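You operate a simulated robot arm through the tools that you are given. There is no shell and no other tool. Be economical: measure what you need, move in short steps, check, and stop when the job is done.

You are at the controls of a simulated robot arm. One attempt, no reset.

JOB
Load the infuser with two scoops of tea and seat it in the pot.
Fine: fill it first; scoop back where it lay, lid back on the canister.
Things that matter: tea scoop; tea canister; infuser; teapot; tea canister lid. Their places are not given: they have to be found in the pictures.

It is judged by the outcome, as a careful person would: the job done as asked, and still so three seconds after it is handed in. It fails if anything else is knocked over, pushed out of place, dropped, spilled or broken. Lids that push on must go on centred and level and be pressed home; caps that screw on are set level and turned clockwise until they are tight.

ROBOT AND FRAMES
A 6-joint arm with a two-finger parallel gripper, fixed in place. Base frame: the origin is at the foot of the arm, x ahead of it, y to its left, z up; the work surface is at about z = 0. Units: m, rad, N and s.
With the tool pointing down near the work surface it reaches from about 0.14 to 0.58 m from the base axis. Its first joint turns from -1.152 to 1.152 rad. Payload 2.1 kg.
The tool frame sits at the grasp point between the pads (the TCP): z along the fingers, y along the line on which they close. The tips reach 0.03 m beyond it. The gripper opens to 0.094 m. The fingers are 0.028 m wide and 0.01 m thick; the gripper's body (0.05 by 0.096 m) begins 0.055 m behind the TCP.
Orientation is that of the tool frame in the base frame, as a unit quaternion [x, y, z, w]. With the fingers straight down and closing along the base's y, the tool's x points along the base's -x, its y along +y and its z along -z.

CONTROLS
- The arm moves only by the tool play_rows. Its argument "increments" is a list that holds one entry, the list of rows, each a list of 7 numbers: the closure, from 0 (fully open) to 1 (shut), then the shift along the base's x, y, z in m, then the turn, a rotation vector about the base's x, y, z in rad. In form: [[[hand, dx, dy, dz, rx, ry, rz], ...]]. A call has 1 to 12 rows; each row is the pose to reach, as a shift and turn from the pose commanded when the call began. A row lasts 0.2 s, in which the tool goes at most 0.05 m and 0.15 rad; a call with a longer step from one row to the next is refused whole, and so is a gripper value outside its range. A pose out of reach is approached as far as the arm can. The call stops where the force on the tool passes 40 N (or 10 N more than at its start, if that is more) or the arm is blocked; 0.2 s more then pass. Each finger travels about 0.072 m/s and halts on what it meets, pressing with about 36 N; the grip force reading is that of the motor and also rises with nothing between the fingers. The clock runs only during rows and for 0.2 s after the last one: add rows that repeat a pose to give the fingers time. It gives the time, the measured TCP pose, the force on the tool (base axes), the opening and the grip force at its end, in the units of the frame above (readings bear some noise).
- Cameras (640 x 400 px; columns grow to the right, rows downward): "scene" is fixed at [0.0371, -0.3605, 0.4857]; the picture's right is [0.91, -0.42, 0.00], its down [-0.23, -0.50, -0.83] and it looks along [0.35, 0.76, -0.55] (base axes); focal length 283 px, centre (320, 200). "wrist" rides on the gripper at [-0.037, 0, -0.058] in the tool frame; the picture's right is [0.00, -1.00, 0.00], its down [0.97, 0.00, -0.24] and it looks along [0.24, 0.00, 0.97] (tool axes); focal length 218 px, centre (320, 200).
- capture(camera): a new picture of that camera. The clock stands still meanwhile.
- probe_pixels(camera, pixels): for up to 12 pixels [column, row] of the newest picture of that camera ("zoom" is the newest enlarged one), the place [x, y, z] in the base frame of the surface seen there, good to about 0.002 m. The clock stands still meanwhile.
- zoom(camera, box): a new picture of the part [left, top, right, bottom] of that camera's present view, enlarged. The clock stands still meanwhile.
- job_done(): hands the job in; it is judged then, once.

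Keep the steps short. Do not move on a guess: measure, check each grasp and each placing, and mend mistakes. In all there are 80 turns and 46 pictures (those below and enlarged ones count). Leave the gripper open and the arm clear of the work at the hand-in unless told otherwise, and finish with a single line.

The tools are called after ">>>" as name(argument=value, ...) on one line, values as JSON. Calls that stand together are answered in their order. play_rows: Moves the arm, as the interface text tells. Its arguments: {"type":"object","properties":{"increments":{"type":"array","items":{"type":"array","items":{"type":"array","items":{"type":"number"}}}}},"required":["increments"]} The other tools are called the same way: capture (camera) takes a picture; probe_pixels (camera, pixels) gives the place of the surface under pixels of a picture; zoom (camera, box) takes an enlarged picture of a part of a camera's view; job_done () hands the job in.

At the start:

```text
t: 0.0
position: [0.3047, 0.2069, 0.3132]
tcp_rot: [0.0, 1.0, 0.0, 0.001]
ft_force: [0.4, -0.4, -1.2]
opening: 0.0938
grip_force: 0.0
```

scene: 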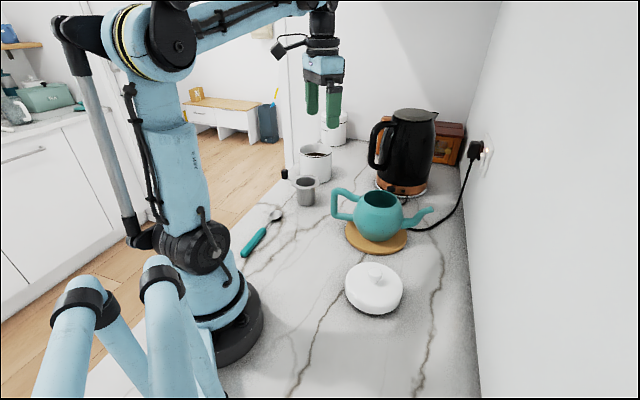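
wrist: 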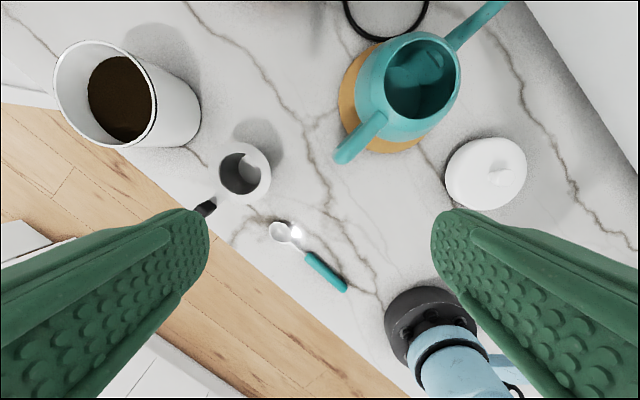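

I see the open canister (about 315,165), infuser (305,190), scoop (260,235), teapot (380,215) and a white lid (373,288). I'll zoom in on them and measure.

>>> zoom(camera="scene", box=[220, 120, 460, 320])

>>> zoom(camera="wrist", box=[180, 120, 380, 310])

>>> probe_pixels(camera="wrist", pixels=[[122, 100], [58, 80], [152, 95], [240, 172], [268, 170], [218, 170], [240, 145], [278, 232], [298, 240], [312, 258], [344, 288], [290, 200]])

>>> probe_pixels(camera="scene", pixels=[[244, 252], [262, 232], [270, 222], [276, 213], [373, 270], [374, 288], [346, 288], [402, 290], [306, 181], [316, 155], [380, 205], [376, 245]])

```text
2.00 times, centred on (340, 220) of scene
```

zoom: 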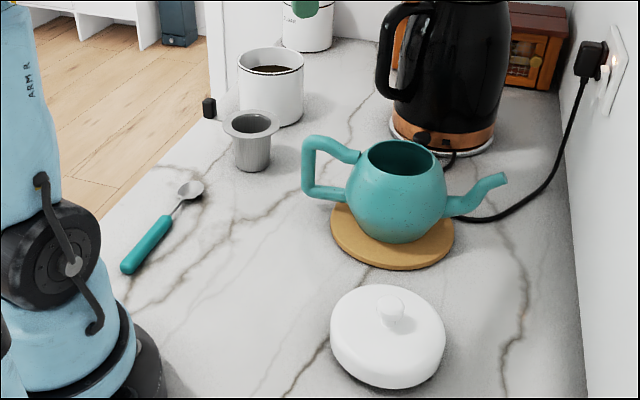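

```text
2.11 times, centred on (280, 215) of wrist
```

zoom: 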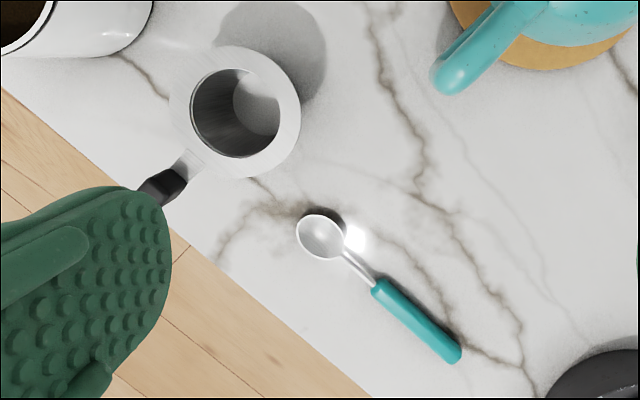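

```text
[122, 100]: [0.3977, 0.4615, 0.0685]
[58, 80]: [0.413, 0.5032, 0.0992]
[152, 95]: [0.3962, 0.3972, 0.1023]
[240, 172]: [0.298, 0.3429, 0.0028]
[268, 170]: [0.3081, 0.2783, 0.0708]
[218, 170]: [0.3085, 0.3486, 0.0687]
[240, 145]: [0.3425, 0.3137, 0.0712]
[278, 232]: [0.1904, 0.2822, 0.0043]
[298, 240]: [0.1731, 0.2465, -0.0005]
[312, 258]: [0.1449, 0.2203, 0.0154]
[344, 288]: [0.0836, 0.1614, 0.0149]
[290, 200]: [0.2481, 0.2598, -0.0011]
```

```text
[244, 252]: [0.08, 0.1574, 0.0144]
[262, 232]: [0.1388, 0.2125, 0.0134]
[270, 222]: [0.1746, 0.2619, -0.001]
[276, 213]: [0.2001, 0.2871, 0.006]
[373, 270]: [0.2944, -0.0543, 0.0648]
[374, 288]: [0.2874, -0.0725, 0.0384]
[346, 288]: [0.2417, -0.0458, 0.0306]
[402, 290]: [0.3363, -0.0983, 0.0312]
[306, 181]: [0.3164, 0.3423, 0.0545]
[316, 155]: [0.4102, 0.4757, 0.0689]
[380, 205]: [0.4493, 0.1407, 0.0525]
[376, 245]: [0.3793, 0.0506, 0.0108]
```

Now more places: the canister rim, kettle, infuser rim, pot mouth and handle block.

>>> probe_pixels(camera="scene", pixels=[[300, 153], [331, 153], [315, 156], [315, 144], [415, 112], [371, 145], [376, 184], [428, 190], [340, 125], [284, 174], [333, 192], [432, 209]])

>>> probe_pixels(camera="wrist", pixels=[[205, 208], [384, 70], [459, 75], [420, 35], [420, 117], [345, 158], [375, 118], [500, 172], [446, 170], [526, 165], [485, 138], [484, 209]])

```text
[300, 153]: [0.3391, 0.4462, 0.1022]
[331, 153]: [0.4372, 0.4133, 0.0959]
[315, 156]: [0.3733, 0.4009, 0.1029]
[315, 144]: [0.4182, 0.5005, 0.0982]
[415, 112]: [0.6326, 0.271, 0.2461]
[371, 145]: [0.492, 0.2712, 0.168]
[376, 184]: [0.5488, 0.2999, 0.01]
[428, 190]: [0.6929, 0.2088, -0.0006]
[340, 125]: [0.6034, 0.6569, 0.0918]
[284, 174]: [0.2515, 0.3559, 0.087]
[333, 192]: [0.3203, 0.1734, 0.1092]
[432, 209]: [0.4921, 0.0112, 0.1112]
```

```text
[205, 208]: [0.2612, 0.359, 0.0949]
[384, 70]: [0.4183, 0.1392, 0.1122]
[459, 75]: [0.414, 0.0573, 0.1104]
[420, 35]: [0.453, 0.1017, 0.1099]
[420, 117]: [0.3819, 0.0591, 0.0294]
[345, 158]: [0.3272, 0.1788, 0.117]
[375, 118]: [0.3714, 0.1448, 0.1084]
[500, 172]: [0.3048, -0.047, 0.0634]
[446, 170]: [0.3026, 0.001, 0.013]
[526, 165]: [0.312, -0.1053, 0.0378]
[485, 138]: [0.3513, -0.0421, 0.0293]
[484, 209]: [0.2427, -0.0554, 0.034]
```

Moving over to get a close view of the canister and infuser from above.

>>> play_rows(increments=[[[0, 0.005, 0.045, 0, 0, 0, 0], [0, 0.01, 0.09, 0, 0, 0, 0], [0, 0.015, 0.135, 0, 0, 0, 0], [0, 0.015, 0.17, 0, 0, 0, 0], [0, 0.015, 0.17, 0, 0, 0, 0]]])

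>>> capture(camera="wrist")

```text
t: 1.2
position: [0.3199, 0.3779, 0.3138]
tcp_rot: [0.0, 1.0, 0.0, 0.001]
ft_force: [0.3, 0.2, 0.0]
opening: 0.0941
grip_force: 0.0
```

```text
41 pictures are left
```

wrist: 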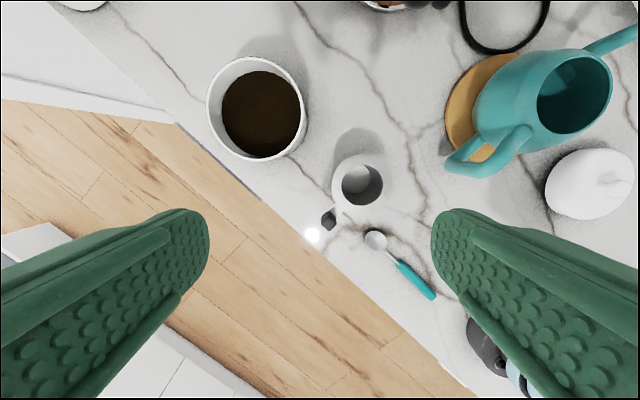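

>>> probe_pixels(camera="wrist", pixels=[[209, 105], [304, 108], [257, 60], [253, 158], [260, 110], [236, 75], [290, 130], [331, 185], [396, 185], [364, 154], [365, 208], [329, 218]])

>>> zoom(camera="wrist", box=[300, 140, 460, 310])

```text
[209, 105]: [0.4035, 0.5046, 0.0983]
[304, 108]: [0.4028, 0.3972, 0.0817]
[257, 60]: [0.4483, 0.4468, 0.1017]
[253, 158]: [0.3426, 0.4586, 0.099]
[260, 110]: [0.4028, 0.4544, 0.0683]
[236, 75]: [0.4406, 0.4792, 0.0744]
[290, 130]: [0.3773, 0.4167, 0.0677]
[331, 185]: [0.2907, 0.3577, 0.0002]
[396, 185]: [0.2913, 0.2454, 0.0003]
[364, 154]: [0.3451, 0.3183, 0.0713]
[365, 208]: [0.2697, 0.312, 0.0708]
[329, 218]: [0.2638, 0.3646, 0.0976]
```

```text
2.35 times, centred on (380, 225) of wrist
```

zoom: 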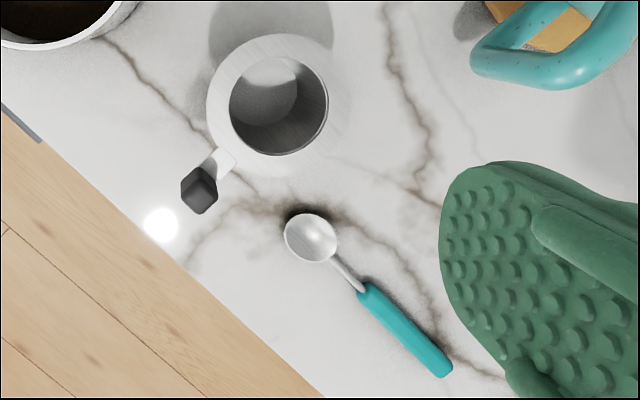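

Details of the infuser's black grip and the scoop in this enlarged view.

>>> probe_pixels(camera="zoom", pixels=[[192, 185], [205, 170], [212, 186], [198, 206], [222, 163], [186, 190], [278, 105], [307, 240], [286, 240], [338, 240], [365, 290], [445, 368]])

>>> zoom(camera="scene", box=[260, 140, 350, 220])

```text
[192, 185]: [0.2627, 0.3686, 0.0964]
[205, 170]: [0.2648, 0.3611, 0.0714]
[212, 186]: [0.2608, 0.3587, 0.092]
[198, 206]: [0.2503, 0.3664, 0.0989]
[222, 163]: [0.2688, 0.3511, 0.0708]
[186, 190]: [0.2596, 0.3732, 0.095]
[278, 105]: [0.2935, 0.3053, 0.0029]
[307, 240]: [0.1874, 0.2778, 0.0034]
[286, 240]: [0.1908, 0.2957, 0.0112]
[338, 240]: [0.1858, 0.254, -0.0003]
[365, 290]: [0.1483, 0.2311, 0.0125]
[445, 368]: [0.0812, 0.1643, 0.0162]
```

```text
5.00 times, centred on (305, 180) of scene
```

zoom: 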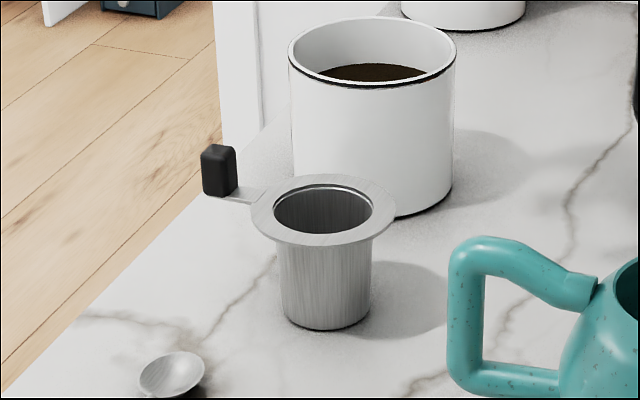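

Grip block of the infuser: about (0.258, 0.365), z 0.072–0.098. Canister centre is about (0.396, 0.451), tea at z 0.068, rim at 0.101. For scooping I want the tool turned round so that it leans naturally outward. I'll test in free air whether the wrist can turn that far.

>>> play_rows(increments=[[[0, 0, 0, 0, 0, 0, -0.148], [0, 0, 0, 0, 0, 0, -0.296], [0, 0, 0, 0, 0, 0, -0.444], [0, 0, 0, 0, 0, 0, -0.592], [0, 0, 0, 0, 0, 0, -0.74], [0, 0, 0, 0, 0, 0, -0.888], [0, 0, 0, 0, 0, 0, -1.036], [0, 0, 0, 0, 0, 0, -1.184], [0, 0, 0, 0, 0, 0, -1.332], [0, 0, 0, 0, 0, 0, -1.48], [0, 0, 0, 0, 0, 0, -1.628], [0, 0, 0, 0, 0, 0, -1.77]]])

```text
t: 3.8
position: [0.3197, 0.3773, 0.3119]
tcp_rot: [0.775, 0.632, -0.001, 0.0]
ft_force: [-0.2, -0.2, -0.4]
opening: 0.0939
grip_force: 0.1
```

It turns freely to ψ=-101°. I'll go on to -133°.

>>> play_rows(increments=[[[0, 0, 0, 0, 0, 0, -0.14], [0, 0, 0, 0, 0, 0, -0.28], [0, 0, 0, 0, 0, 0, -0.42], [0, 0, 0, 0, 0, 0, -0.55], [0, 0, 0, 0, 0, 0, -0.55]]])

```text
t: 5.0
position: [0.3668, 0.3294, 0.3135]
tcp_rot: [0.91, 0.415, -0.002, -0.008]
ft_force: [-0.8, -0.1, 0.1]
opening: 0.0942
grip_force: 0.0
out of reach, approached as far as the arm can: row 3, 4, 5
```

Wrist limit is about -172° relative. I'll go back to ψ=-106°, then try the tilted scooping pose well above the canister.

>>> play_rows(increments=[[[0, 0, 0.03, 0, 0, 0, 0.14], [0, 0, 0.05, 0, 0, 0, 0.28], [0, 0, 0.07, 0, 0, 0, 0.43], [0, 0, 0.07, 0, 0, 0, 0.43]]])

```text
t: 6.0
position: [0.3454, 0.3803, 0.294]
tcp_rot: [0.81, 0.586, 0.0, 0.001]
ft_force: [-0.1, 0.4, -1.2]
opening: 0.0938
grip_force: 0.0
out of reach, approached as far as the arm can: row 1, 2, 3, 4
```

I'll tilt in place while lowering a little, to learn the reach.

>>> play_rows(increments=[[[0, 0, 0, -0.02, 0.133, -0.043, 0], [0, 0, 0, -0.04, 0.266, -0.086, 0], [0, 0, 0, -0.06, 0.4, -0.13, 0], [0, 0, 0, -0.08, 0.53, -0.172, 0], [0, 0, 0, -0.1, 0.664, -0.216, 0], [0, 0, 0, -0.1, 0.664, -0.216, 0]]])

```text
t: 7.4
position: [0.3471, 0.3799, 0.1935]
tcp_rot: [0.762, 0.549, 0.277, -0.201]
ft_force: [0.0, -0.8, -0.3]
opening: 0.0941
grip_force: 0.0
```

Tilt works. Now extend to the scooping TCP (0.411, 0.502, 0.165), which keeps the fingertips at z≈0.14 above the rim.

>>> play_rows(increments=[[[0, 0.015, 0.03, -0.008, 0, 0, 0], [0, 0.03, 0.06, -0.015, 0, 0, 0], [0, 0.047, 0.09, -0.02, 0, 0, 0], [0, 0.064, 0.122, -0.029, 0, 0, 0], [0, 0.064, 0.122, -0.029, 0, 0, 0]]])

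```text
t: 8.6
position: [0.4108, 0.5025, 0.1608]
tcp_rot: [0.762, 0.55, 0.275, -0.2]
ft_force: [0.2, -0.2, 0.2]
opening: 0.0939
grip_force: 0.1
```

The tilted pose is reachable. Next I test the "level scoop" pose over the canister (lean about 20°).

>>> play_rows(increments=[[[0, 0.001, 0.003, 0, -0.11, 0.036, 0], [0, 0.002, 0.006, -0.004, -0.22, 0.072, 0], [0, 0.002, 0.008, -0.008, -0.332, 0.108, 0], [0, 0.002, 0.008, -0.008, -0.332, 0.108, 0]]])

```text
t: 9.6
position: [0.4041, 0.5004, 0.152]
tcp_rot: [0.799, 0.577, 0.138, -0.101]
ft_force: [0.4, 1.1, -0.9]
opening: 0.094
grip_force: 0.2
out of reach, approached as far as the arm can: row 3, 4
```

Almost level is reachable there (short by 12 mm, acceptable with more lean). Now I test the pour attitude (fingers slightly above horizontal) high over the infuser.

>>> play_rows(increments=[[[0, -0.01, -0.015, 0.02, 0.138, -0.045, 0], [0, -0.02, -0.03, 0.04, 0.276, -0.09, 0], [0, -0.03, -0.045, 0.06, 0.414, -0.135, 0], [0, -0.04, -0.06, 0.08, 0.552, -0.179, 0], [0, -0.05, -0.08, 0.09, 0.69, -0.224, 0], [0, -0.06, -0.1, 0.1, 0.828, -0.269, 0], [0, -0.07, -0.12, 0.1, 0.966, -0.314, 0], [0, -0.08, -0.14, 0.1, 1.1, -0.358, 0], [0, -0.09, -0.155, 0.1, 1.24, -0.403, 0], [0, -0.094, -0.17, 0.1, 1.38, -0.448, 0], [0, -0.094, -0.17, 0.1, 1.51, -0.49, 0], [0, -0.094, -0.17, 0.1, 1.65, -0.536, 0]]])

```text
t: 12.2
position: [0.3148, 0.3345, 0.2578]
tcp_rot: [0.408, 0.296, 0.698, -0.509]
ft_force: [-0.7, 0.5, -0.6]
opening: 0.094
grip_force: 0.1
out of reach, approached as far as the arm can: row 12
```

Pour attitude works too. Now I undo the tilt, leaving the 20° lean, and then swing the tool round to the scoop.

>>> play_rows(increments=[[[0, -0.005, -0.005, 0.005, -0.138, 0.045, 0], [0, -0.01, -0.01, 0.01, -0.276, 0.09, 0], [0, -0.015, -0.015, 0.015, -0.414, 0.135, 0], [0, -0.02, -0.02, 0.02, -0.552, 0.179, 0], [0, -0.025, -0.025, 0.025, -0.69, 0.224, 0], [0, -0.03, -0.03, 0.03, -0.828, 0.269, 0], [0, -0.035, -0.035, 0.03, -0.966, 0.314, 0], [0, -0.04, -0.04, 0.03, -1.1, 0.358, 0], [0, -0.045, -0.045, 0.03, -1.24, 0.403, 0], [0, -0.05, -0.05, 0.03, -1.38, 0.448, 0], [0, -0.055, -0.05, 0.03, -1.51, 0.49, 0], [0, -0.06, -0.05, 0.03, -1.65, 0.536, 0]]])

>>> play_rows(increments=[[[0, -0.005, 0, 0, 0, 0, 0.148], [0, -0.01, 0, 0, 0, 0, 0.296], [0, -0.015, 0, 0, 0, 0, 0.444], [0, -0.02, 0, 0, 0, 0, 0.592], [0, -0.025, 0, 0, 0, 0, 0.74], [0, -0.03, 0, 0, 0, 0, 0.888], [0, -0.035, 0, 0, 0, 0, 1.036], [0, -0.04, -0.005, 0, 0, 0, 1.184], [0, -0.045, -0.01, 0, 0, 0, 1.332], [0, -0.05, -0.01, 0, 0, 0, 1.48], [0, -0.055, -0.01, 0, 0, 0, 1.628], [0, -0.06, -0.01, 0, 0, 0, 1.77]]])

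```text
t: 14.8
position: [0.256, 0.2824, 0.2875]
tcp_rot: [0.799, 0.576, 0.14, -0.102]
ft_force: [-0.5, -0.5, 0.2]
opening: 0.0938
grip_force: 0.0
```

```text
t: 17.4
position: [0.1963, 0.2727, 0.2883]
tcp_rot: [0.058, 0.983, 0.009, -0.173]
ft_force: [-0.2, -0.5, 0.4]
opening: 0.094
grip_force: 0.0
```

>>> play_rows(increments=[[[0, -0.007, -0.006, -0.015, 0, 0, 0.134], [0, -0.014, -0.012, -0.03, 0, 0, 0.268], [0, -0.021, -0.018, -0.045, 0, 0, 0.402], [0, -0.028, -0.024, -0.06, 0, 0, 0.536], [0, -0.036, -0.03, -0.08, 0, 0, 0.67], [0, -0.046, -0.038, -0.1, 0, 0, 0.804], [0, -0.056, -0.048, -0.12, 0, 0, 0.935], [0, -0.056, -0.048, -0.12, 0, 0, 0.935]]])

>>> capture(camera="wrist")

```text
t: 19.2
position: [0.1399, 0.2249, 0.1689]
tcp_rot: [-0.392, 0.904, -0.07, -0.158]
ft_force: [-0.1, 0.3, 0.1]
opening: 0.0939
grip_force: 0.2
```

```text
38 pictures are left
```

wrist: 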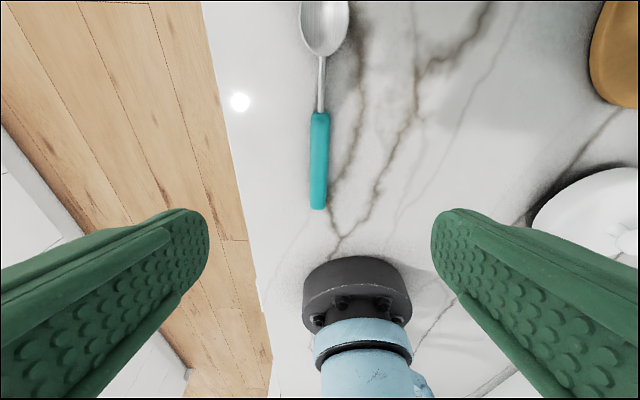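

>>> zoom(camera="wrist", box=[240, 0, 400, 220])

>>> probe_pixels(camera="wrist", pixels=[[319, 205], [320, 115], [320, 160], [311, 160], [327, 160], [321, 85], [323, 53], [324, 25], [301, 20], [348, 20], [324, 3]])

```text
1.82 times, centred on (320, 110) of wrist
```

zoom: 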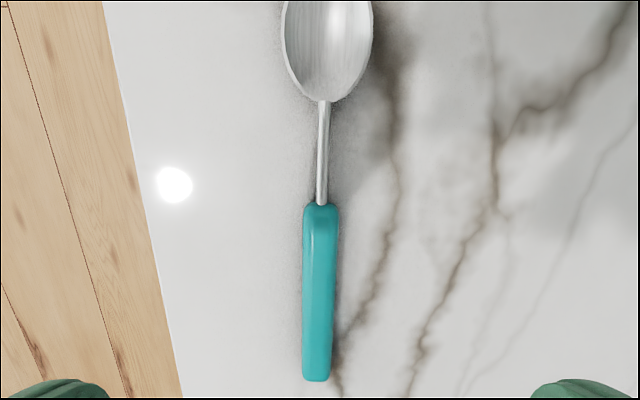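

```text
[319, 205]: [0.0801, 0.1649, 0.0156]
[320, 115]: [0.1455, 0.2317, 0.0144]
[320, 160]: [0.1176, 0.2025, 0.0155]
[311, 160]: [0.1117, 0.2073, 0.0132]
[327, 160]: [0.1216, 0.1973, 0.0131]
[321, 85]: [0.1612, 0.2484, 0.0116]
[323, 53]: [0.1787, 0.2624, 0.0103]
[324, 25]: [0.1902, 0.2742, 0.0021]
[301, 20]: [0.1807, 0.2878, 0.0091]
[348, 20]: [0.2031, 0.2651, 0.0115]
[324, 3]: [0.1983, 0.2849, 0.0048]
```

Scoop axis is at 45.2°, bowl centre about (0.192, 0.2765), handle 15 mm thick. I go down astride the handle at (0.114, 0.1985).

>>> play_rows(increments=[[[0, -0.01, -0.01, -0.04, 0, 0, -0.03], [0, -0.0192, -0.0196, -0.08, 0, 0, -0.03], [0, -0.0192, -0.0196, -0.11, 0, 0, -0.03], [0, -0.0192, -0.0196, -0.126, 0, 0, -0.03], [0, -0.0192, -0.0196, -0.1355, 0, 0, -0.03], [0, -0.0192, -0.0196, -0.1355, 0, 0, -0.03]]])

>>> capture(camera="wrist")

```text
t: 20.6
position: [0.1198, 0.2069, 0.0332]
tcp_rot: [-0.377, 0.91, -0.067, -0.16]
ft_force: [2.2, 0.2, 10.2]
opening: 0.0936
grip_force: 0.0
stopped in row 6: the force on the tool passed its limit (the readings are from after the stop); the commanded pose is now the measured one
```

```text
36 pictures are left
```

wrist: 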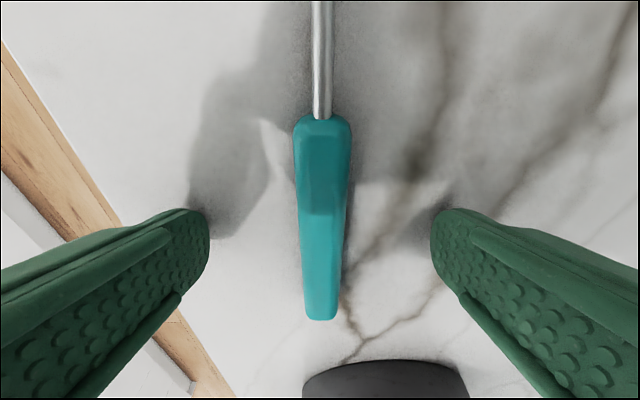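

Tips touched the table. I lift 2 mm and close on the handle.

>>> play_rows(increments=[[[0, 0, -0.0005, 0.002, 0, 0, 0], [1, 0, -0.0005, 0.002, 0, 0, 0], [1, 0, -0.0005, 0.002, 0, 0, 0], [1, 0, -0.0005, 0.002, 0, 0, 0], [1, 0, -0.0005, 0.002, 0, 0, 0], [1, 0, -0.0005, 0.002, 0, 0, 0], [1, 0, -0.0005, 0.002, 0, 0, 0]]])

```text
t: 22.1
position: [0.1196, 0.2043, 0.0347]
tcp_rot: [-0.377, 0.91, -0.066, -0.162]
ft_force: [0.6, 0.0, 0.2]
opening: 0.0168
grip_force: 35.5
```

Held (opening 16.8 mm). Lift and check.

>>> play_rows(increments=[[[1, 0, 0, 0.03, 0, 0, 0], [1, 0.01, 0.01, 0.07, 0, 0, 0], [1, 0.03, 0.02, 0.12, 0, 0, 0], [1, 0.05, 0.035, 0.16, 0, 0, 0], [1, 0.08, 0.05, 0.19, 0, 0, 0], [1, 0.08, 0.05, 0.19, 0, 0, 0]]])

>>> capture(camera="wrist")

>>> capture(camera="scene")

```text
refused: row 3 steps farther than a row can; nothing moved
```

```text
35 pictures are left
```

wrist: 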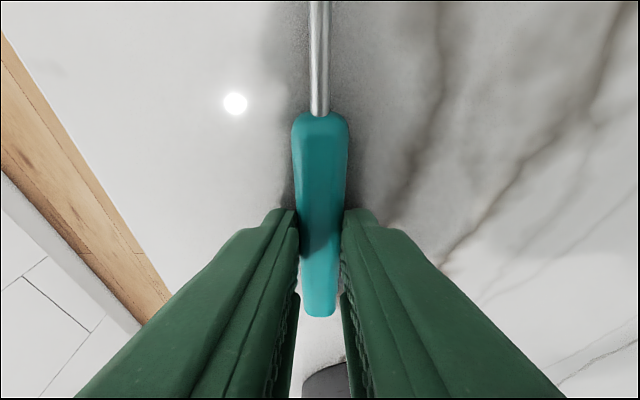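

```text
34 pictures are left
```

scene: 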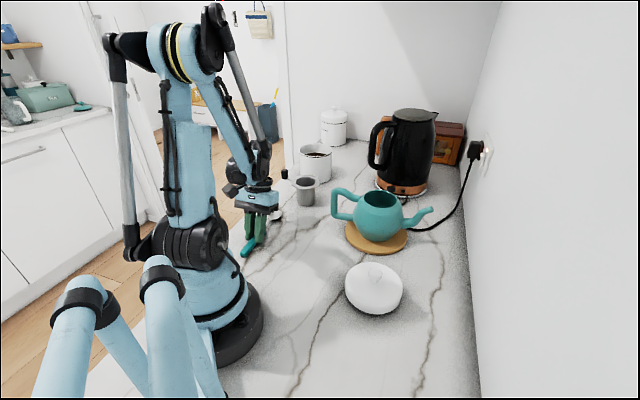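

Smaller steps for the lift.

>>> play_rows(increments=[[[1, 0, 0, 0.025, 0, 0, 0], [1, 0.005, 0.005, 0.06, 0, 0, 0], [1, 0.015, 0.015, 0.095, 0, 0, 0], [1, 0.03, 0.025, 0.13, 0, 0, 0], [1, 0.05, 0.04, 0.165, 0, 0, 0], [1, 0.075, 0.05, 0.2, 0, 0, 0], [1, 0.1, 0.055, 0.23, 0, 0, 0], [1, 0.12, 0.055, 0.23, 0, 0, 0], [1, 0.12, 0.055, 0.23, 0, 0, 0]]])

>>> capture(camera="wrist")

```text
t: 24.1
position: [0.2405, 0.26, 0.2643]
tcp_rot: [-0.377, 0.91, -0.067, -0.161]
ft_force: [0.1, 0.3, -0.5]
opening: 0.0167
grip_force: 35.9
```

```text
33 pictures are left
```

wrist: 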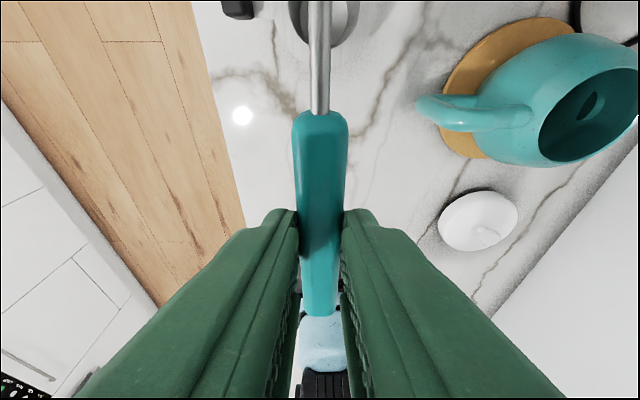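

Firmly held. I swing round to ψ≈-104° with the scoop empty.

>>> play_rows(increments=[[[1, 0, 0.005, 0, 0, 0, -0.148], [1, 0, 0.01, 0, 0, 0, -0.296], [1, 0, 0.015, 0, 0, 0, -0.444], [1, 0.005, 0.02, 0, 0, 0, -0.592], [1, 0.01, 0.025, 0, 0, 0, -0.74], [1, 0.015, 0.03, 0, 0, 0, -0.888], [1, 0.02, 0.035, 0, 0, 0, -1.036], [1, 0.025, 0.04, 0, 0, 0, -1.184], [1, 0.03, 0.045, 0, 0, 0, -1.332], [1, 0.035, 0.05, 0, 0, 0, -1.48], [1, 0.04, 0.055, 0, 0, 0, -1.628], [1, 0.045, 0.06, 0, 0, 0, -1.77]]])

>>> play_rows(increments=[[[1, 0.01, 0.02, -0.008, 0, 0, -0.14], [1, 0.02, 0.04, -0.016, 0, 0, -0.28], [1, 0.03, 0.06, -0.024, 0, 0, -0.42], [1, 0.04, 0.08, -0.032, 0, 0, -0.56], [1, 0.05, 0.1, -0.04, 0, 0, -0.7], [1, 0.06, 0.115, -0.05, 0, 0, -0.834], [1, 0.06, 0.115, -0.05, 0, 0, -0.834]]])

```text
t: 26.8
position: [0.2857, 0.3199, 0.2654]
tcp_rot: [0.467, 0.867, 0.083, -0.154]
ft_force: [0.3, -0.1, -0.2]
opening: 0.0168
grip_force: 36.0
```

```text
t: 28.4
position: [0.3449, 0.4352, 0.2147]
tcp_rot: [0.777, 0.604, 0.138, -0.107]
ft_force: [0.3, 0.3, -0.8]
opening: 0.0167
grip_force: 35.8
```

Swung round. Now I pitch the bowl 50° down over the middle of the canister, bowl still well above the rim (z≈0.15).

>>> play_rows(increments=[[[1, 0.0104, 0.0101, 0.01, 0.141, -0.036, 0], [1, 0.0209, 0.0203, 0.02, 0.282, -0.072, 0], [1, 0.0313, 0.0304, 0.029, 0.423, -0.108, 0], [1, 0.0417, 0.0405, 0.029, 0.564, -0.144, 0], [1, 0.0522, 0.0507, 0.029, 0.705, -0.18, 0], [1, 0.0626, 0.0608, 0.029, 0.846, -0.2156, 0], [1, 0.0626, 0.0608, 0.029, 0.846, -0.2156, 0]]])

>>> zoom(camera="scene", box=[250, 70, 410, 210])

>>> capture(camera="wrist")

```text
t: 29.9
position: [0.4084, 0.4962, 0.2446]
tcp_rot: [0.646, 0.502, 0.455, -0.352]
ft_force: [0.1, 0.3, -0.5]
opening: 0.0167
grip_force: 35.9
```

```text
2.86 times, centred on (330, 140) of scene
```

zoom: 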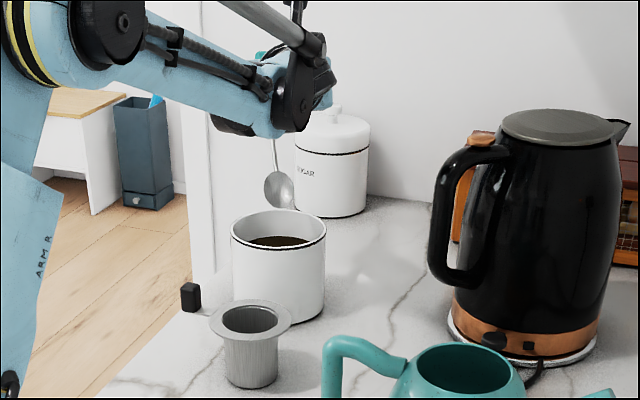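

```text
31 pictures are left
```

wrist: 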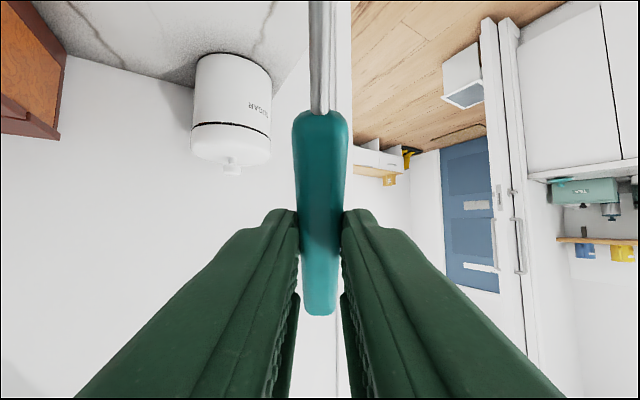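

Check the bowl's measured position in the enlarged scene view.

>>> probe_pixels(camera="zoom", pixels=[[281, 190], [268, 190], [292, 192], [283, 205], [276, 172], [275, 155], [278, 245], [234, 235], [325, 235], [280, 252]])

```text
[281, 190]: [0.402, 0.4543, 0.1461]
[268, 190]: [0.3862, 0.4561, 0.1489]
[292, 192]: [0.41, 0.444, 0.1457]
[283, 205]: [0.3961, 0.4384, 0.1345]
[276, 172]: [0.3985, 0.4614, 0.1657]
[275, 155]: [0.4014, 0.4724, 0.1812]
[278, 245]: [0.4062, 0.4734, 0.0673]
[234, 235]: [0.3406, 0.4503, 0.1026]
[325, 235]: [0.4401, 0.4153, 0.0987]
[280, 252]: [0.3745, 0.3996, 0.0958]
```

Bowl is centred. Lower it into the tea (bowl centre to z≈0.056).

>>> play_rows(increments=[[[1, 0, 0, -0.025, 0, 0, 0], [1, 0, 0, -0.05, 0, 0, 0], [1, 0, 0, -0.07, 0, 0, 0], [1, 0, 0, -0.085, 0, 0, 0], [1, 0, 0, -0.094, 0, 0, 0], [1, 0, 0, -0.094, 0, 0, 0]]])

>>> zoom(camera="scene", box=[270, 110, 370, 190])

```text
t: 31.4
position: [0.4075, 0.4961, 0.1507]
tcp_rot: [0.646, 0.504, 0.453, -0.353]
ft_force: [-0.5, -2.2, 2.9]
opening: 0.0168
grip_force: 36.1
```

```text
5.00 times, centred on (320, 150) of scene
```

zoom: 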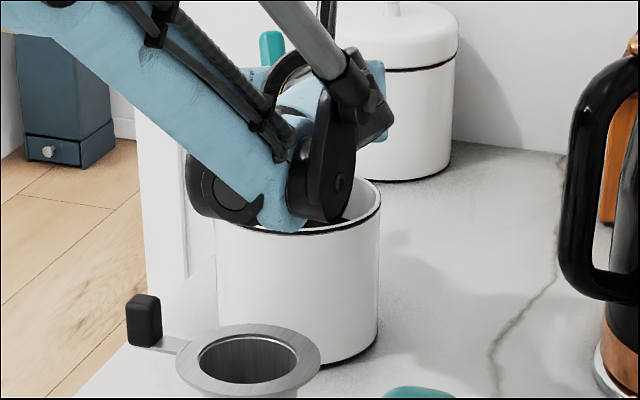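

The wrist looks close to the rim in this view; I'll measure it.

>>> probe_pixels(camera="zoom", pixels=[[285, 226], [335, 215], [225, 205], [350, 218], [250, 205], [205, 200]])

```text
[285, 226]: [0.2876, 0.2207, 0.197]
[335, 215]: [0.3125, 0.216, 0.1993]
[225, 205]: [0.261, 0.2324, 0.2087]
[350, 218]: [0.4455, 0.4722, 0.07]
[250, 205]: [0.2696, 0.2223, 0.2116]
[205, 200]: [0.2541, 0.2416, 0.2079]
```

Wrist is well clear (z≈0.2). Now the scooping stroke: sweep forward, level and lift inside the canister.

>>> play_rows(increments=[[[1, -0.0021, -0.0084, -0.0062, -0.034, 0.009, 0], [1, -0.0018, -0.0071, -0.0078, -0.136, 0.035, 0], [1, 0.0002, 0.001, -0.0077, -0.254, 0.065, 0], [1, 0.0024, 0.0096, -0.0067, -0.372, 0.095, 0], [1, 0.0044, 0.0172, -0.0048, -0.49, 0.125, 0], [1, 0.0058, 0.0229, -0.0002, -0.592, 0.151, 0], [1, 0.0065, 0.0254, 0.017, -0.642, 0.164, 0], [1, 0.0056, 0.022, 0.0266, -0.676, 0.172, 0], [1, 0.0056, 0.022, 0.0266, -0.676, 0.172, 0]]])

>>> zoom(camera="scene", box=[270, 110, 370, 190])

```text
t: 33.4
position: [0.4128, 0.5181, 0.1766]
tcp_rot: [0.763, 0.593, 0.204, -0.159]
ft_force: [0.3, 0.0, -0.7]
opening: 0.0165
grip_force: 36.1
```

```text
5.00 times, centred on (320, 150) of scene
```

zoom: 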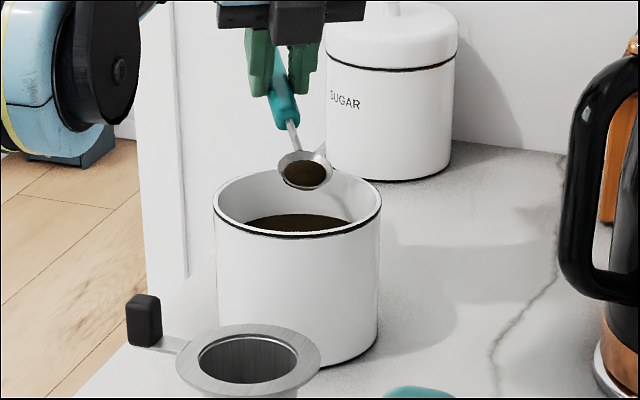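

The bowl is full of tea. Carry it level to a point just short of the infuser centre.

>>> play_rows(increments=[[[1, -0.008, -0.01, 0.001, -0.015, 0.004, 0], [1, -0.02, -0.025, 0.001, -0.035, 0.009, 0], [1, -0.035, -0.043, 0, -0.06, 0.015, 0], [1, -0.05, -0.061, -0.003, -0.085, 0.022, 0], [1, -0.065, -0.079, -0.007, -0.11, 0.028, 0], [1, -0.074, -0.09, -0.01, -0.118, 0.03, 0], [1, -0.078, -0.095, -0.012, -0.118, 0.03, 0], [1, -0.078, -0.095, -0.012, -0.118, 0.03, 0]]])

>>> zoom(camera="scene", box=[260, 120, 360, 210])

```text
t: 35.1
position: [0.3359, 0.4242, 0.1649]
tcp_rot: [0.773, 0.602, 0.158, -0.123]
ft_force: [0.8, -0.6, 0.1]
opening: 0.0167
grip_force: 35.7
```

```text
4.44 times, centred on (310, 165) of scene
```

zoom: 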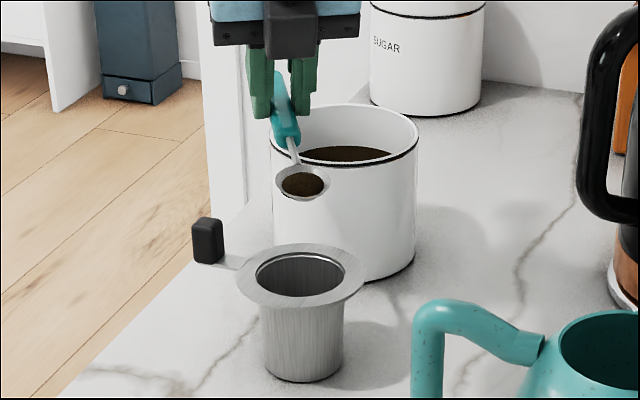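

Measure bowl and infuser mouth.

>>> probe_pixels(camera="zoom", pixels=[[302, 184], [278, 183], [329, 183], [303, 198], [238, 278], [364, 276], [300, 245], [300, 305], [257, 275], [345, 277], [300, 257], [300, 296]])

```text
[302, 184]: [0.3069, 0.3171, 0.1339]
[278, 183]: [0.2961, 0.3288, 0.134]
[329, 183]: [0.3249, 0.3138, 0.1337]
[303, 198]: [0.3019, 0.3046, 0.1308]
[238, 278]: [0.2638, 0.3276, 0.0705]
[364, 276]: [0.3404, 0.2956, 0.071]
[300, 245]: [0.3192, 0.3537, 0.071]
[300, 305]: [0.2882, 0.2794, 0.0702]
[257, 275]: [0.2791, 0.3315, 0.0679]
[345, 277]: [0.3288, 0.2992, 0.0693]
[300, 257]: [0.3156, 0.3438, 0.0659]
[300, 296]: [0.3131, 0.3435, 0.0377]
```

Infuser centre about (0.304, 0.314), bowl 7 mm short of it as intended. Pour by pitching the bowl down to 97° with its lip kept over the mouth.

>>> play_rows(increments=[[[1, -0.0016, -0.0043, 0.0103, 0.118, -0.03, 0], [1, -0.0035, -0.0095, 0.021, 0.254, -0.065, 0], [1, -0.0059, -0.017, 0.0305, 0.389, -0.099, 0], [1, -0.009, -0.0271, 0.0366, 0.524, -0.134, 0], [1, -0.0125, -0.0395, 0.0403, 0.66, -0.168, 0], [1, -0.0162, -0.0538, 0.0432, 0.795, -0.203, 0], [1, -0.02, -0.0689, 0.047, 0.93, -0.237, 0], [1, -0.0243, -0.0856, 0.049, 1.066, -0.272, 0], [1, -0.0285, -0.1023, 0.0499, 1.201, -0.306, 0], [1, -0.0326, -0.1182, 0.0486, 1.336, -0.341, 0], [1, -0.0366, -0.1338, 0.0461, 1.471, -0.375, 0], [1, -0.04, -0.1472, 0.0423, 1.59, -0.405, 0]]])

>>> zoom(camera="scene", box=[260, 120, 360, 210])

```text
t: 37.8
position: [0.3288, 0.2888, 0.2552]
tcp_rot: [0.411, 0.32, 0.675, -0.523]
ft_force: [0.7, 0.0, -0.6]
opening: 0.0167
grip_force: 35.7
out of reach, approached as far as the arm can: row 10, 11, 12
```

```text
4.44 times, centred on (310, 165) of scene
```

zoom: 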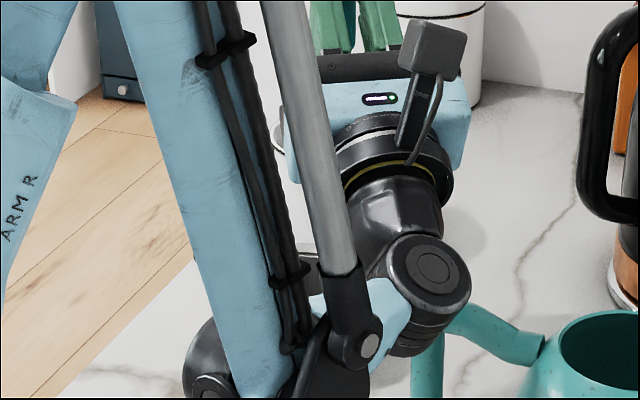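

The arm ran out of reach for the last rows (beyond about 75° of pitch) and rose off target; the tea probably fell before that. I retrace the path to level and look.

>>> play_rows(increments=[[[1, -0.007, 0.011, -0.013, -0.13, 0.033, 0], [1, -0.014, 0.022, -0.027, -0.26, 0.066, 0], [1, -0.0214, 0.0331, -0.0404, -0.391, 0.1, 0], [1, -0.0172, 0.0498, -0.0413, -0.526, 0.134, 0], [1, -0.0129, 0.0665, -0.0433, -0.662, 0.169, 0], [1, -0.0091, 0.0816, -0.0471, -0.797, 0.203, 0], [1, -0.0054, 0.0959, -0.05, -0.932, 0.238, 0], [1, -0.0019, 0.1083, -0.0537, -1.068, 0.272, 0], [1, 0.0012, 0.1184, -0.0598, -1.203, 0.307, 0], [1, 0.0036, 0.1259, -0.0693, -1.338, 0.341, 0], [1, 0.0055, 0.1311, -0.08, -1.474, 0.376, 0], [1, 0.0071, 0.1354, -0.0903, -1.592, 0.406, 0]]])

>>> zoom(camera="scene", box=[250, 120, 370, 220])

```text
t: 40.4
position: [0.3361, 0.4233, 0.1644]
tcp_rot: [0.773, 0.602, 0.156, -0.122]
ft_force: [0.0, 0.0, -0.6]
opening: 0.0166
grip_force: 36.0
```

```text
4.00 times, centred on (310, 170) of scene
```

zoom: 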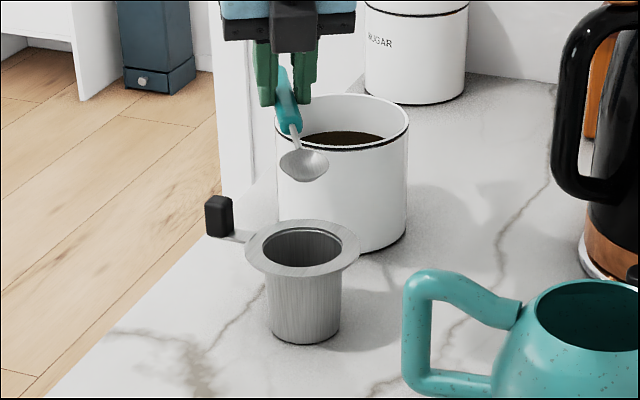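

Bowl is empty and nothing is spilled on the flange or table. Back for the second scoop: pitch 50° above the canister.

>>> play_rows(increments=[[[1, 0.005, 0.006, 0.025, 0.05, -0.013, 0], [1, 0.015, 0.016, 0.045, 0.15, -0.038, 0], [1, 0.027, 0.028, 0.06, 0.28, -0.072, 0], [1, 0.04, 0.041, 0.07, 0.41, -0.105, 0], [1, 0.054, 0.054, 0.08, 0.54, -0.138, 0], [1, 0.066, 0.066, 0.08, 0.67, -0.171, 0], [1, 0.0723, 0.0729, 0.08, 0.795, -0.203, 0], [1, 0.0723, 0.0729, 0.08, 0.795, -0.203, 0]]])

>>> zoom(camera="scene", box=[270, 110, 370, 190])

```text
t: 42.1
position: [0.4073, 0.4973, 0.2434]
tcp_rot: [0.646, 0.503, 0.454, -0.352]
ft_force: [-0.1, 0.3, -0.5]
opening: 0.0167
grip_force: 35.4
```

```text
5.00 times, centred on (320, 150) of scene
```

zoom: 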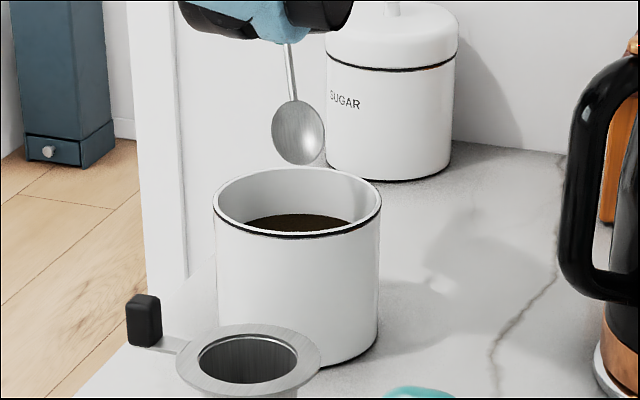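

>>> play_rows(increments=[[[1, 0, 0, -0.025, 0, 0, 0], [1, 0, 0, -0.05, 0, 0, 0], [1, 0, 0, -0.07, 0, 0, 0], [1, 0, 0, -0.085, 0, 0, 0], [1, 0, 0, -0.0945, 0, 0, 0], [1, 0, 0, -0.0945, 0, 0, 0]]])

>>> play_rows(increments=[[[1, -0.0021, -0.0084, -0.0062, -0.034, 0.009, 0], [1, -0.0018, -0.0071, -0.0078, -0.136, 0.035, 0], [1, 0.0002, 0.001, -0.0077, -0.254, 0.065, 0], [1, 0.0024, 0.0096, -0.0067, -0.372, 0.095, 0], [1, 0.0044, 0.0172, -0.0048, -0.49, 0.125, 0], [1, 0.0058, 0.0229, -0.0002, -0.592, 0.151, 0], [1, 0.0065, 0.0254, 0.017, -0.642, 0.164, 0], [1, 0.0056, 0.022, 0.0266, -0.676, 0.172, 0], [1, 0.0056, 0.022, 0.0266, -0.676, 0.172, 0]]])

>>> zoom(camera="scene", box=[270, 110, 370, 190])

```text
t: 43.5
position: [0.4069, 0.4971, 0.1487]
tcp_rot: [0.647, 0.503, 0.453, -0.351]
ft_force: [-0.9, -1.6, 2.8]
opening: 0.0166
grip_force: 36.3
```

```text
t: 45.5
position: [0.4128, 0.5196, 0.1768]
tcp_rot: [0.763, 0.593, 0.204, -0.158]
ft_force: [0.6, -0.3, -0.6]
opening: 0.0164
grip_force: 36.6
```

```text
5.00 times, centred on (320, 150) of scene
```

zoom: 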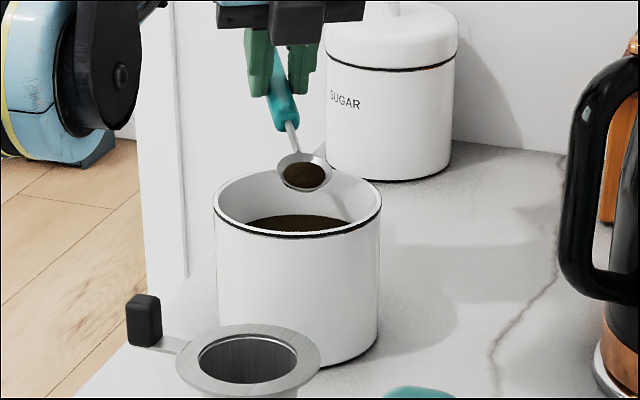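

Second full scoop. Same carry and pour, this time to 74° only (within reach) with a pause.

>>> play_rows(increments=[[[1, -0.008, -0.01, 0.001, -0.015, 0.004, 0], [1, -0.02, -0.025, 0.001, -0.035, 0.009, 0], [1, -0.035, -0.043, 0, -0.06, 0.015, 0], [1, -0.05, -0.061, -0.003, -0.085, 0.022, 0], [1, -0.065, -0.079, -0.007, -0.11, 0.028, 0], [1, -0.073, -0.091, -0.01, -0.118, 0.03, 0], [1, -0.077, -0.0955, -0.012, -0.118, 0.03, 0], [1, -0.077, -0.0955, -0.012, -0.118, 0.03, 0]]])

>>> play_rows(increments=[[[1, -0.0016, -0.0043, 0.0103, 0.118, -0.03, 0], [1, -0.0035, -0.0095, 0.021, 0.254, -0.065, 0], [1, -0.0059, -0.017, 0.0305, 0.389, -0.099, 0], [1, -0.009, -0.0271, 0.0366, 0.524, -0.134, 0], [1, -0.0125, -0.0395, 0.0403, 0.66, -0.168, 0], [1, -0.0162, -0.0538, 0.0432, 0.795, -0.203, 0], [1, -0.02, -0.0689, 0.047, 0.93, -0.237, 0], [1, -0.0243, -0.0856, 0.049, 1.066, -0.272, 0], [1, -0.0285, -0.1023, 0.0499, 1.201, -0.306, 0], [1, -0.0285, -0.1023, 0.0499, 1.201, -0.306, 0], [1, -0.0285, -0.1023, 0.0499, 1.201, -0.306, 0]]])

```text
t: 47.4
position: [0.3368, 0.4235, 0.1634]
tcp_rot: [0.773, 0.602, 0.158, -0.123]
ft_force: [-0.3, 0.6, -1.2]
opening: 0.0168
grip_force: 35.9
```

```text
t: 49.8
position: [0.3081, 0.3205, 0.213]
tcp_rot: [0.537, 0.419, 0.578, -0.449]
ft_force: [-0.8, 0.4, -0.7]
opening: 0.0168
grip_force: 36.3
```

Return to level and look.

>>> play_rows(increments=[[[1, 0.0042, 0.0167, -0.0009, -0.135, 0.034, 0], [1, 0.0085, 0.0334, -0.0029, -0.271, 0.069, 0], [1, 0.0123, 0.0485, -0.0067, -0.406, 0.103, 0], [1, 0.016, 0.0628, -0.0096, -0.541, 0.138, 0], [1, 0.0195, 0.0752, -0.0133, -0.677, 0.172, 0], [1, 0.0226, 0.0853, -0.0194, -0.812, 0.207, 0], [1, 0.025, 0.0928, -0.0289, -0.947, 0.241, 0], [1, 0.0269, 0.098, -0.0396, -1.083, 0.276, 0], [1, 0.0285, 0.1023, -0.0499, -1.201, 0.306, 0]]])

>>> zoom(camera="scene", box=[250, 120, 370, 220])

```text
t: 51.8
position: [0.3362, 0.424, 0.1644]
tcp_rot: [0.774, 0.601, 0.158, -0.122]
ft_force: [0.2, 0.1, -0.1]
opening: 0.0166
grip_force: 36.1
```

```text
4.00 times, centred on (310, 170) of scene
```

zoom: 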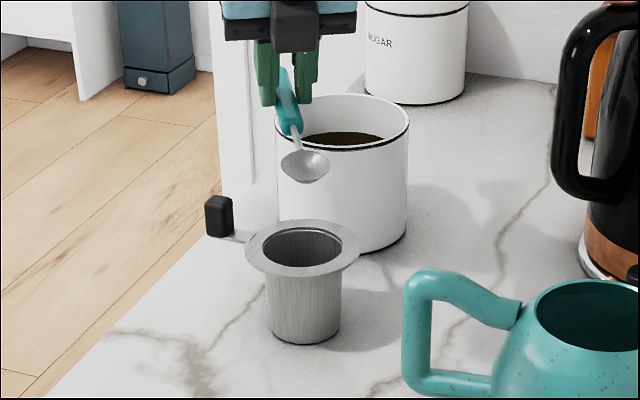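

Both scoops delivered, nothing spilled. Now the scoop goes back: rise, swing back round.

>>> play_rows(increments=[[[1, -0.005, -0.01, 0.03, -0.02, 0.005, 0], [1, -0.015, -0.03, 0.06, -0.049, 0.0125, 0], [1, -0.03, -0.06, 0.085, -0.049, 0.0125, 0], [1, -0.045, -0.09, 0.1, -0.049, 0.0125, 0], [1, -0.05, -0.104, 0.101, -0.049, 0.0125, 0]]])

>>> play_rows(increments=[[[1, -0.004, -0.005, 0, 0, 0, 0.148], [1, -0.008, -0.01, 0, 0, 0, 0.296], [1, -0.012, -0.015, 0, 0, 0, 0.444], [1, -0.016, -0.02, 0, 0, 0, 0.592], [1, -0.02, -0.025, 0, 0, 0, 0.74], [1, -0.024, -0.03, 0, 0, 0, 0.888], [1, -0.028, -0.035, 0, 0, 0, 1.036], [1, -0.032, -0.04, 0, 0, 0, 1.184], [1, -0.036, -0.045, 0, 0, 0, 1.332], [1, -0.04, -0.05, 0, 0, 0, 1.48], [1, -0.043, -0.055, 0, 0, 0, 1.628], [1, -0.0455, -0.06, 0, 0, 0, 1.77]]])

>>> play_rows(increments=[[[1, 0, 0, 0, 0, 0, 0.14], [1, 0, 0, 0, 0, 0, 0.28], [1, 0, 0, 0, 0, 0, 0.42], [1, 0, 0, 0, 0, 0, 0.56], [1, 0, 0, 0, 0, 0, 0.7], [1, 0, 0, 0, 0, 0, 0.834], [1, 0, 0, 0, 0, 0, 0.834]]])

>>> capture(camera="wrist")

```text
t: 53.0
position: [0.2863, 0.32, 0.2649]
tcp_rot: [0.777, 0.605, 0.139, -0.108]
ft_force: [0.0, 0.8, -0.6]
opening: 0.0168
grip_force: 36.3
```

```text
t: 55.5
position: [0.2404, 0.2581, 0.265]
tcp_rot: [0.023, 0.984, 0.004, -0.175]
ft_force: [-0.1, 0.6, -0.8]
opening: 0.0166
grip_force: 35.9
```

```text
t: 57.1
position: [0.241, 0.2597, 0.2653]
tcp_rot: [-0.377, 0.909, -0.067, -0.161]
ft_force: [-0.3, 0.4, -1.4]
opening: 0.0168
grip_force: 35.4
```

```text
22 pictures are left
```

wrist: 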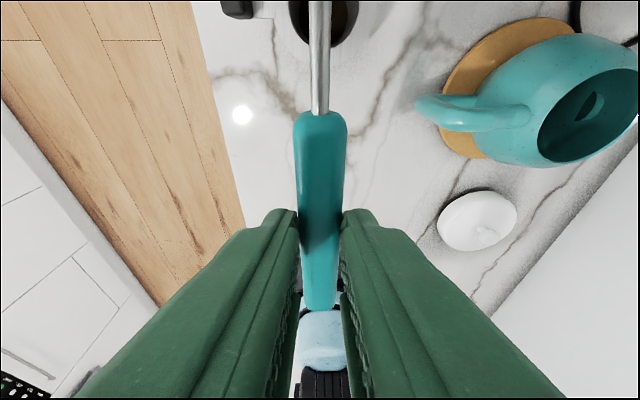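

Retracing the lift down to 3 mm above the original grasp pose.

>>> play_rows(increments=[[[1, -0.0214, -0.0004, 0, 0, 0, 0], [1, -0.0464, -0.0054, -0.03, 0, 0, 0], [1, -0.0714, -0.0154, -0.065, 0, 0, 0], [1, -0.0914, -0.0304, -0.1, 0, 0, 0], [1, -0.1064, -0.0404, -0.135, 0, 0, 0], [1, -0.1164, -0.0504, -0.17, 0, 0, 0], [1, -0.1214, -0.0554, -0.2, 0, 0, 0], [1, -0.1214, -0.0554, -0.22, 0, 0, 0], [1, -0.1214, -0.0554, -0.2276, 0, 0, 0], [1, -0.1214, -0.0554, -0.2276, 0, 0, 0]]])

>>> zoom(camera="scene", box=[220, 180, 320, 270])

```text
t: 59.4
position: [0.1184, 0.2039, 0.0382]
tcp_rot: [-0.377, 0.909, -0.067, -0.163]
ft_force: [1.1, 1.6, 24.8]
opening: 0.0166
grip_force: 36.1
```

```text
4.44 times, centred on (270, 225) of scene
```

zoom: 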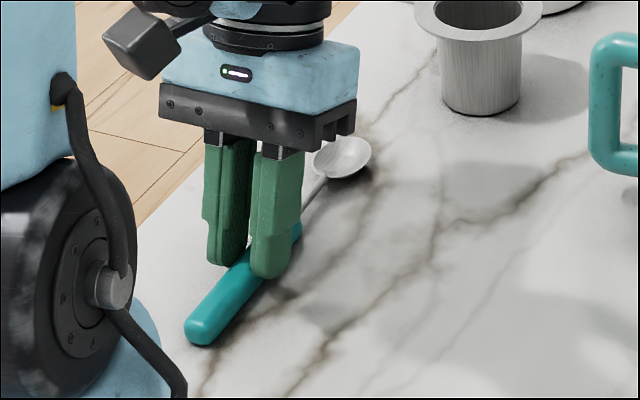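

The scoop is touching the surface (25 N). Ease up 1 mm, then open.

>>> play_rows(increments=[[[1, 0, 0, 0.0012, 0, 0, 0], [1, 0, 0, 0.0012, 0, 0, 0], [0.7, 0, 0, 0.0012, 0, 0, 0], [0, 0, 0, 0.0012, 0, 0, 0], [0, 0, 0, 0.0012, 0, 0, 0], [0, 0, 0, 0.0012, 0, 0, 0], [0, 0, 0, 0.0012, 0, 0, 0], [0, 0, 0, 0.04, 0, 0, 0], [0, 0.01, 0.01, 0.08, 0, 0, 0], [0, 0.02, 0.02, 0.12, 0, 0, 0], [0, 0.02, 0.02, 0.135, 0, 0, 0]]])

>>> capture(camera="wrist")

```text
t: 61.8
position: [0.1402, 0.2243, 0.1732]
tcp_rot: [-0.377, 0.91, -0.067, -0.162]
ft_force: [0.5, 0.7, -0.2]
opening: 0.094
grip_force: 0.0
```

```text
20 pictures are left
```

wrist: 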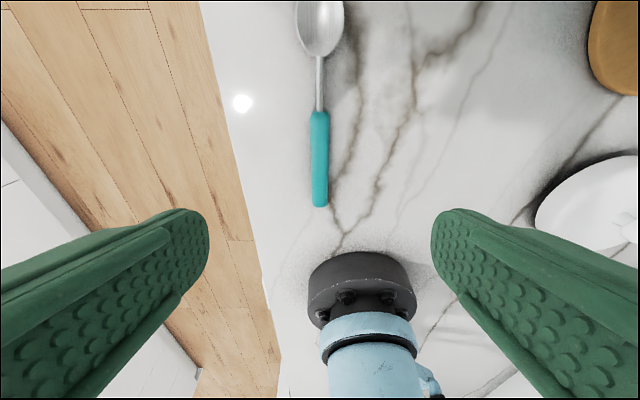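

>>> probe_pixels(camera="wrist", pixels=[[319, 203], [319, 115], [319, 160], [320, 53], [296, 20], [343, 20]])

```text
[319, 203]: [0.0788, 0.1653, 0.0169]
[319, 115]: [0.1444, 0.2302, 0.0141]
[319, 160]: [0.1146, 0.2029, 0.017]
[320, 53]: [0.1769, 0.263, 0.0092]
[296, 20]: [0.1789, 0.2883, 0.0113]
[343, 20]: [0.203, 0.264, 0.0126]
```

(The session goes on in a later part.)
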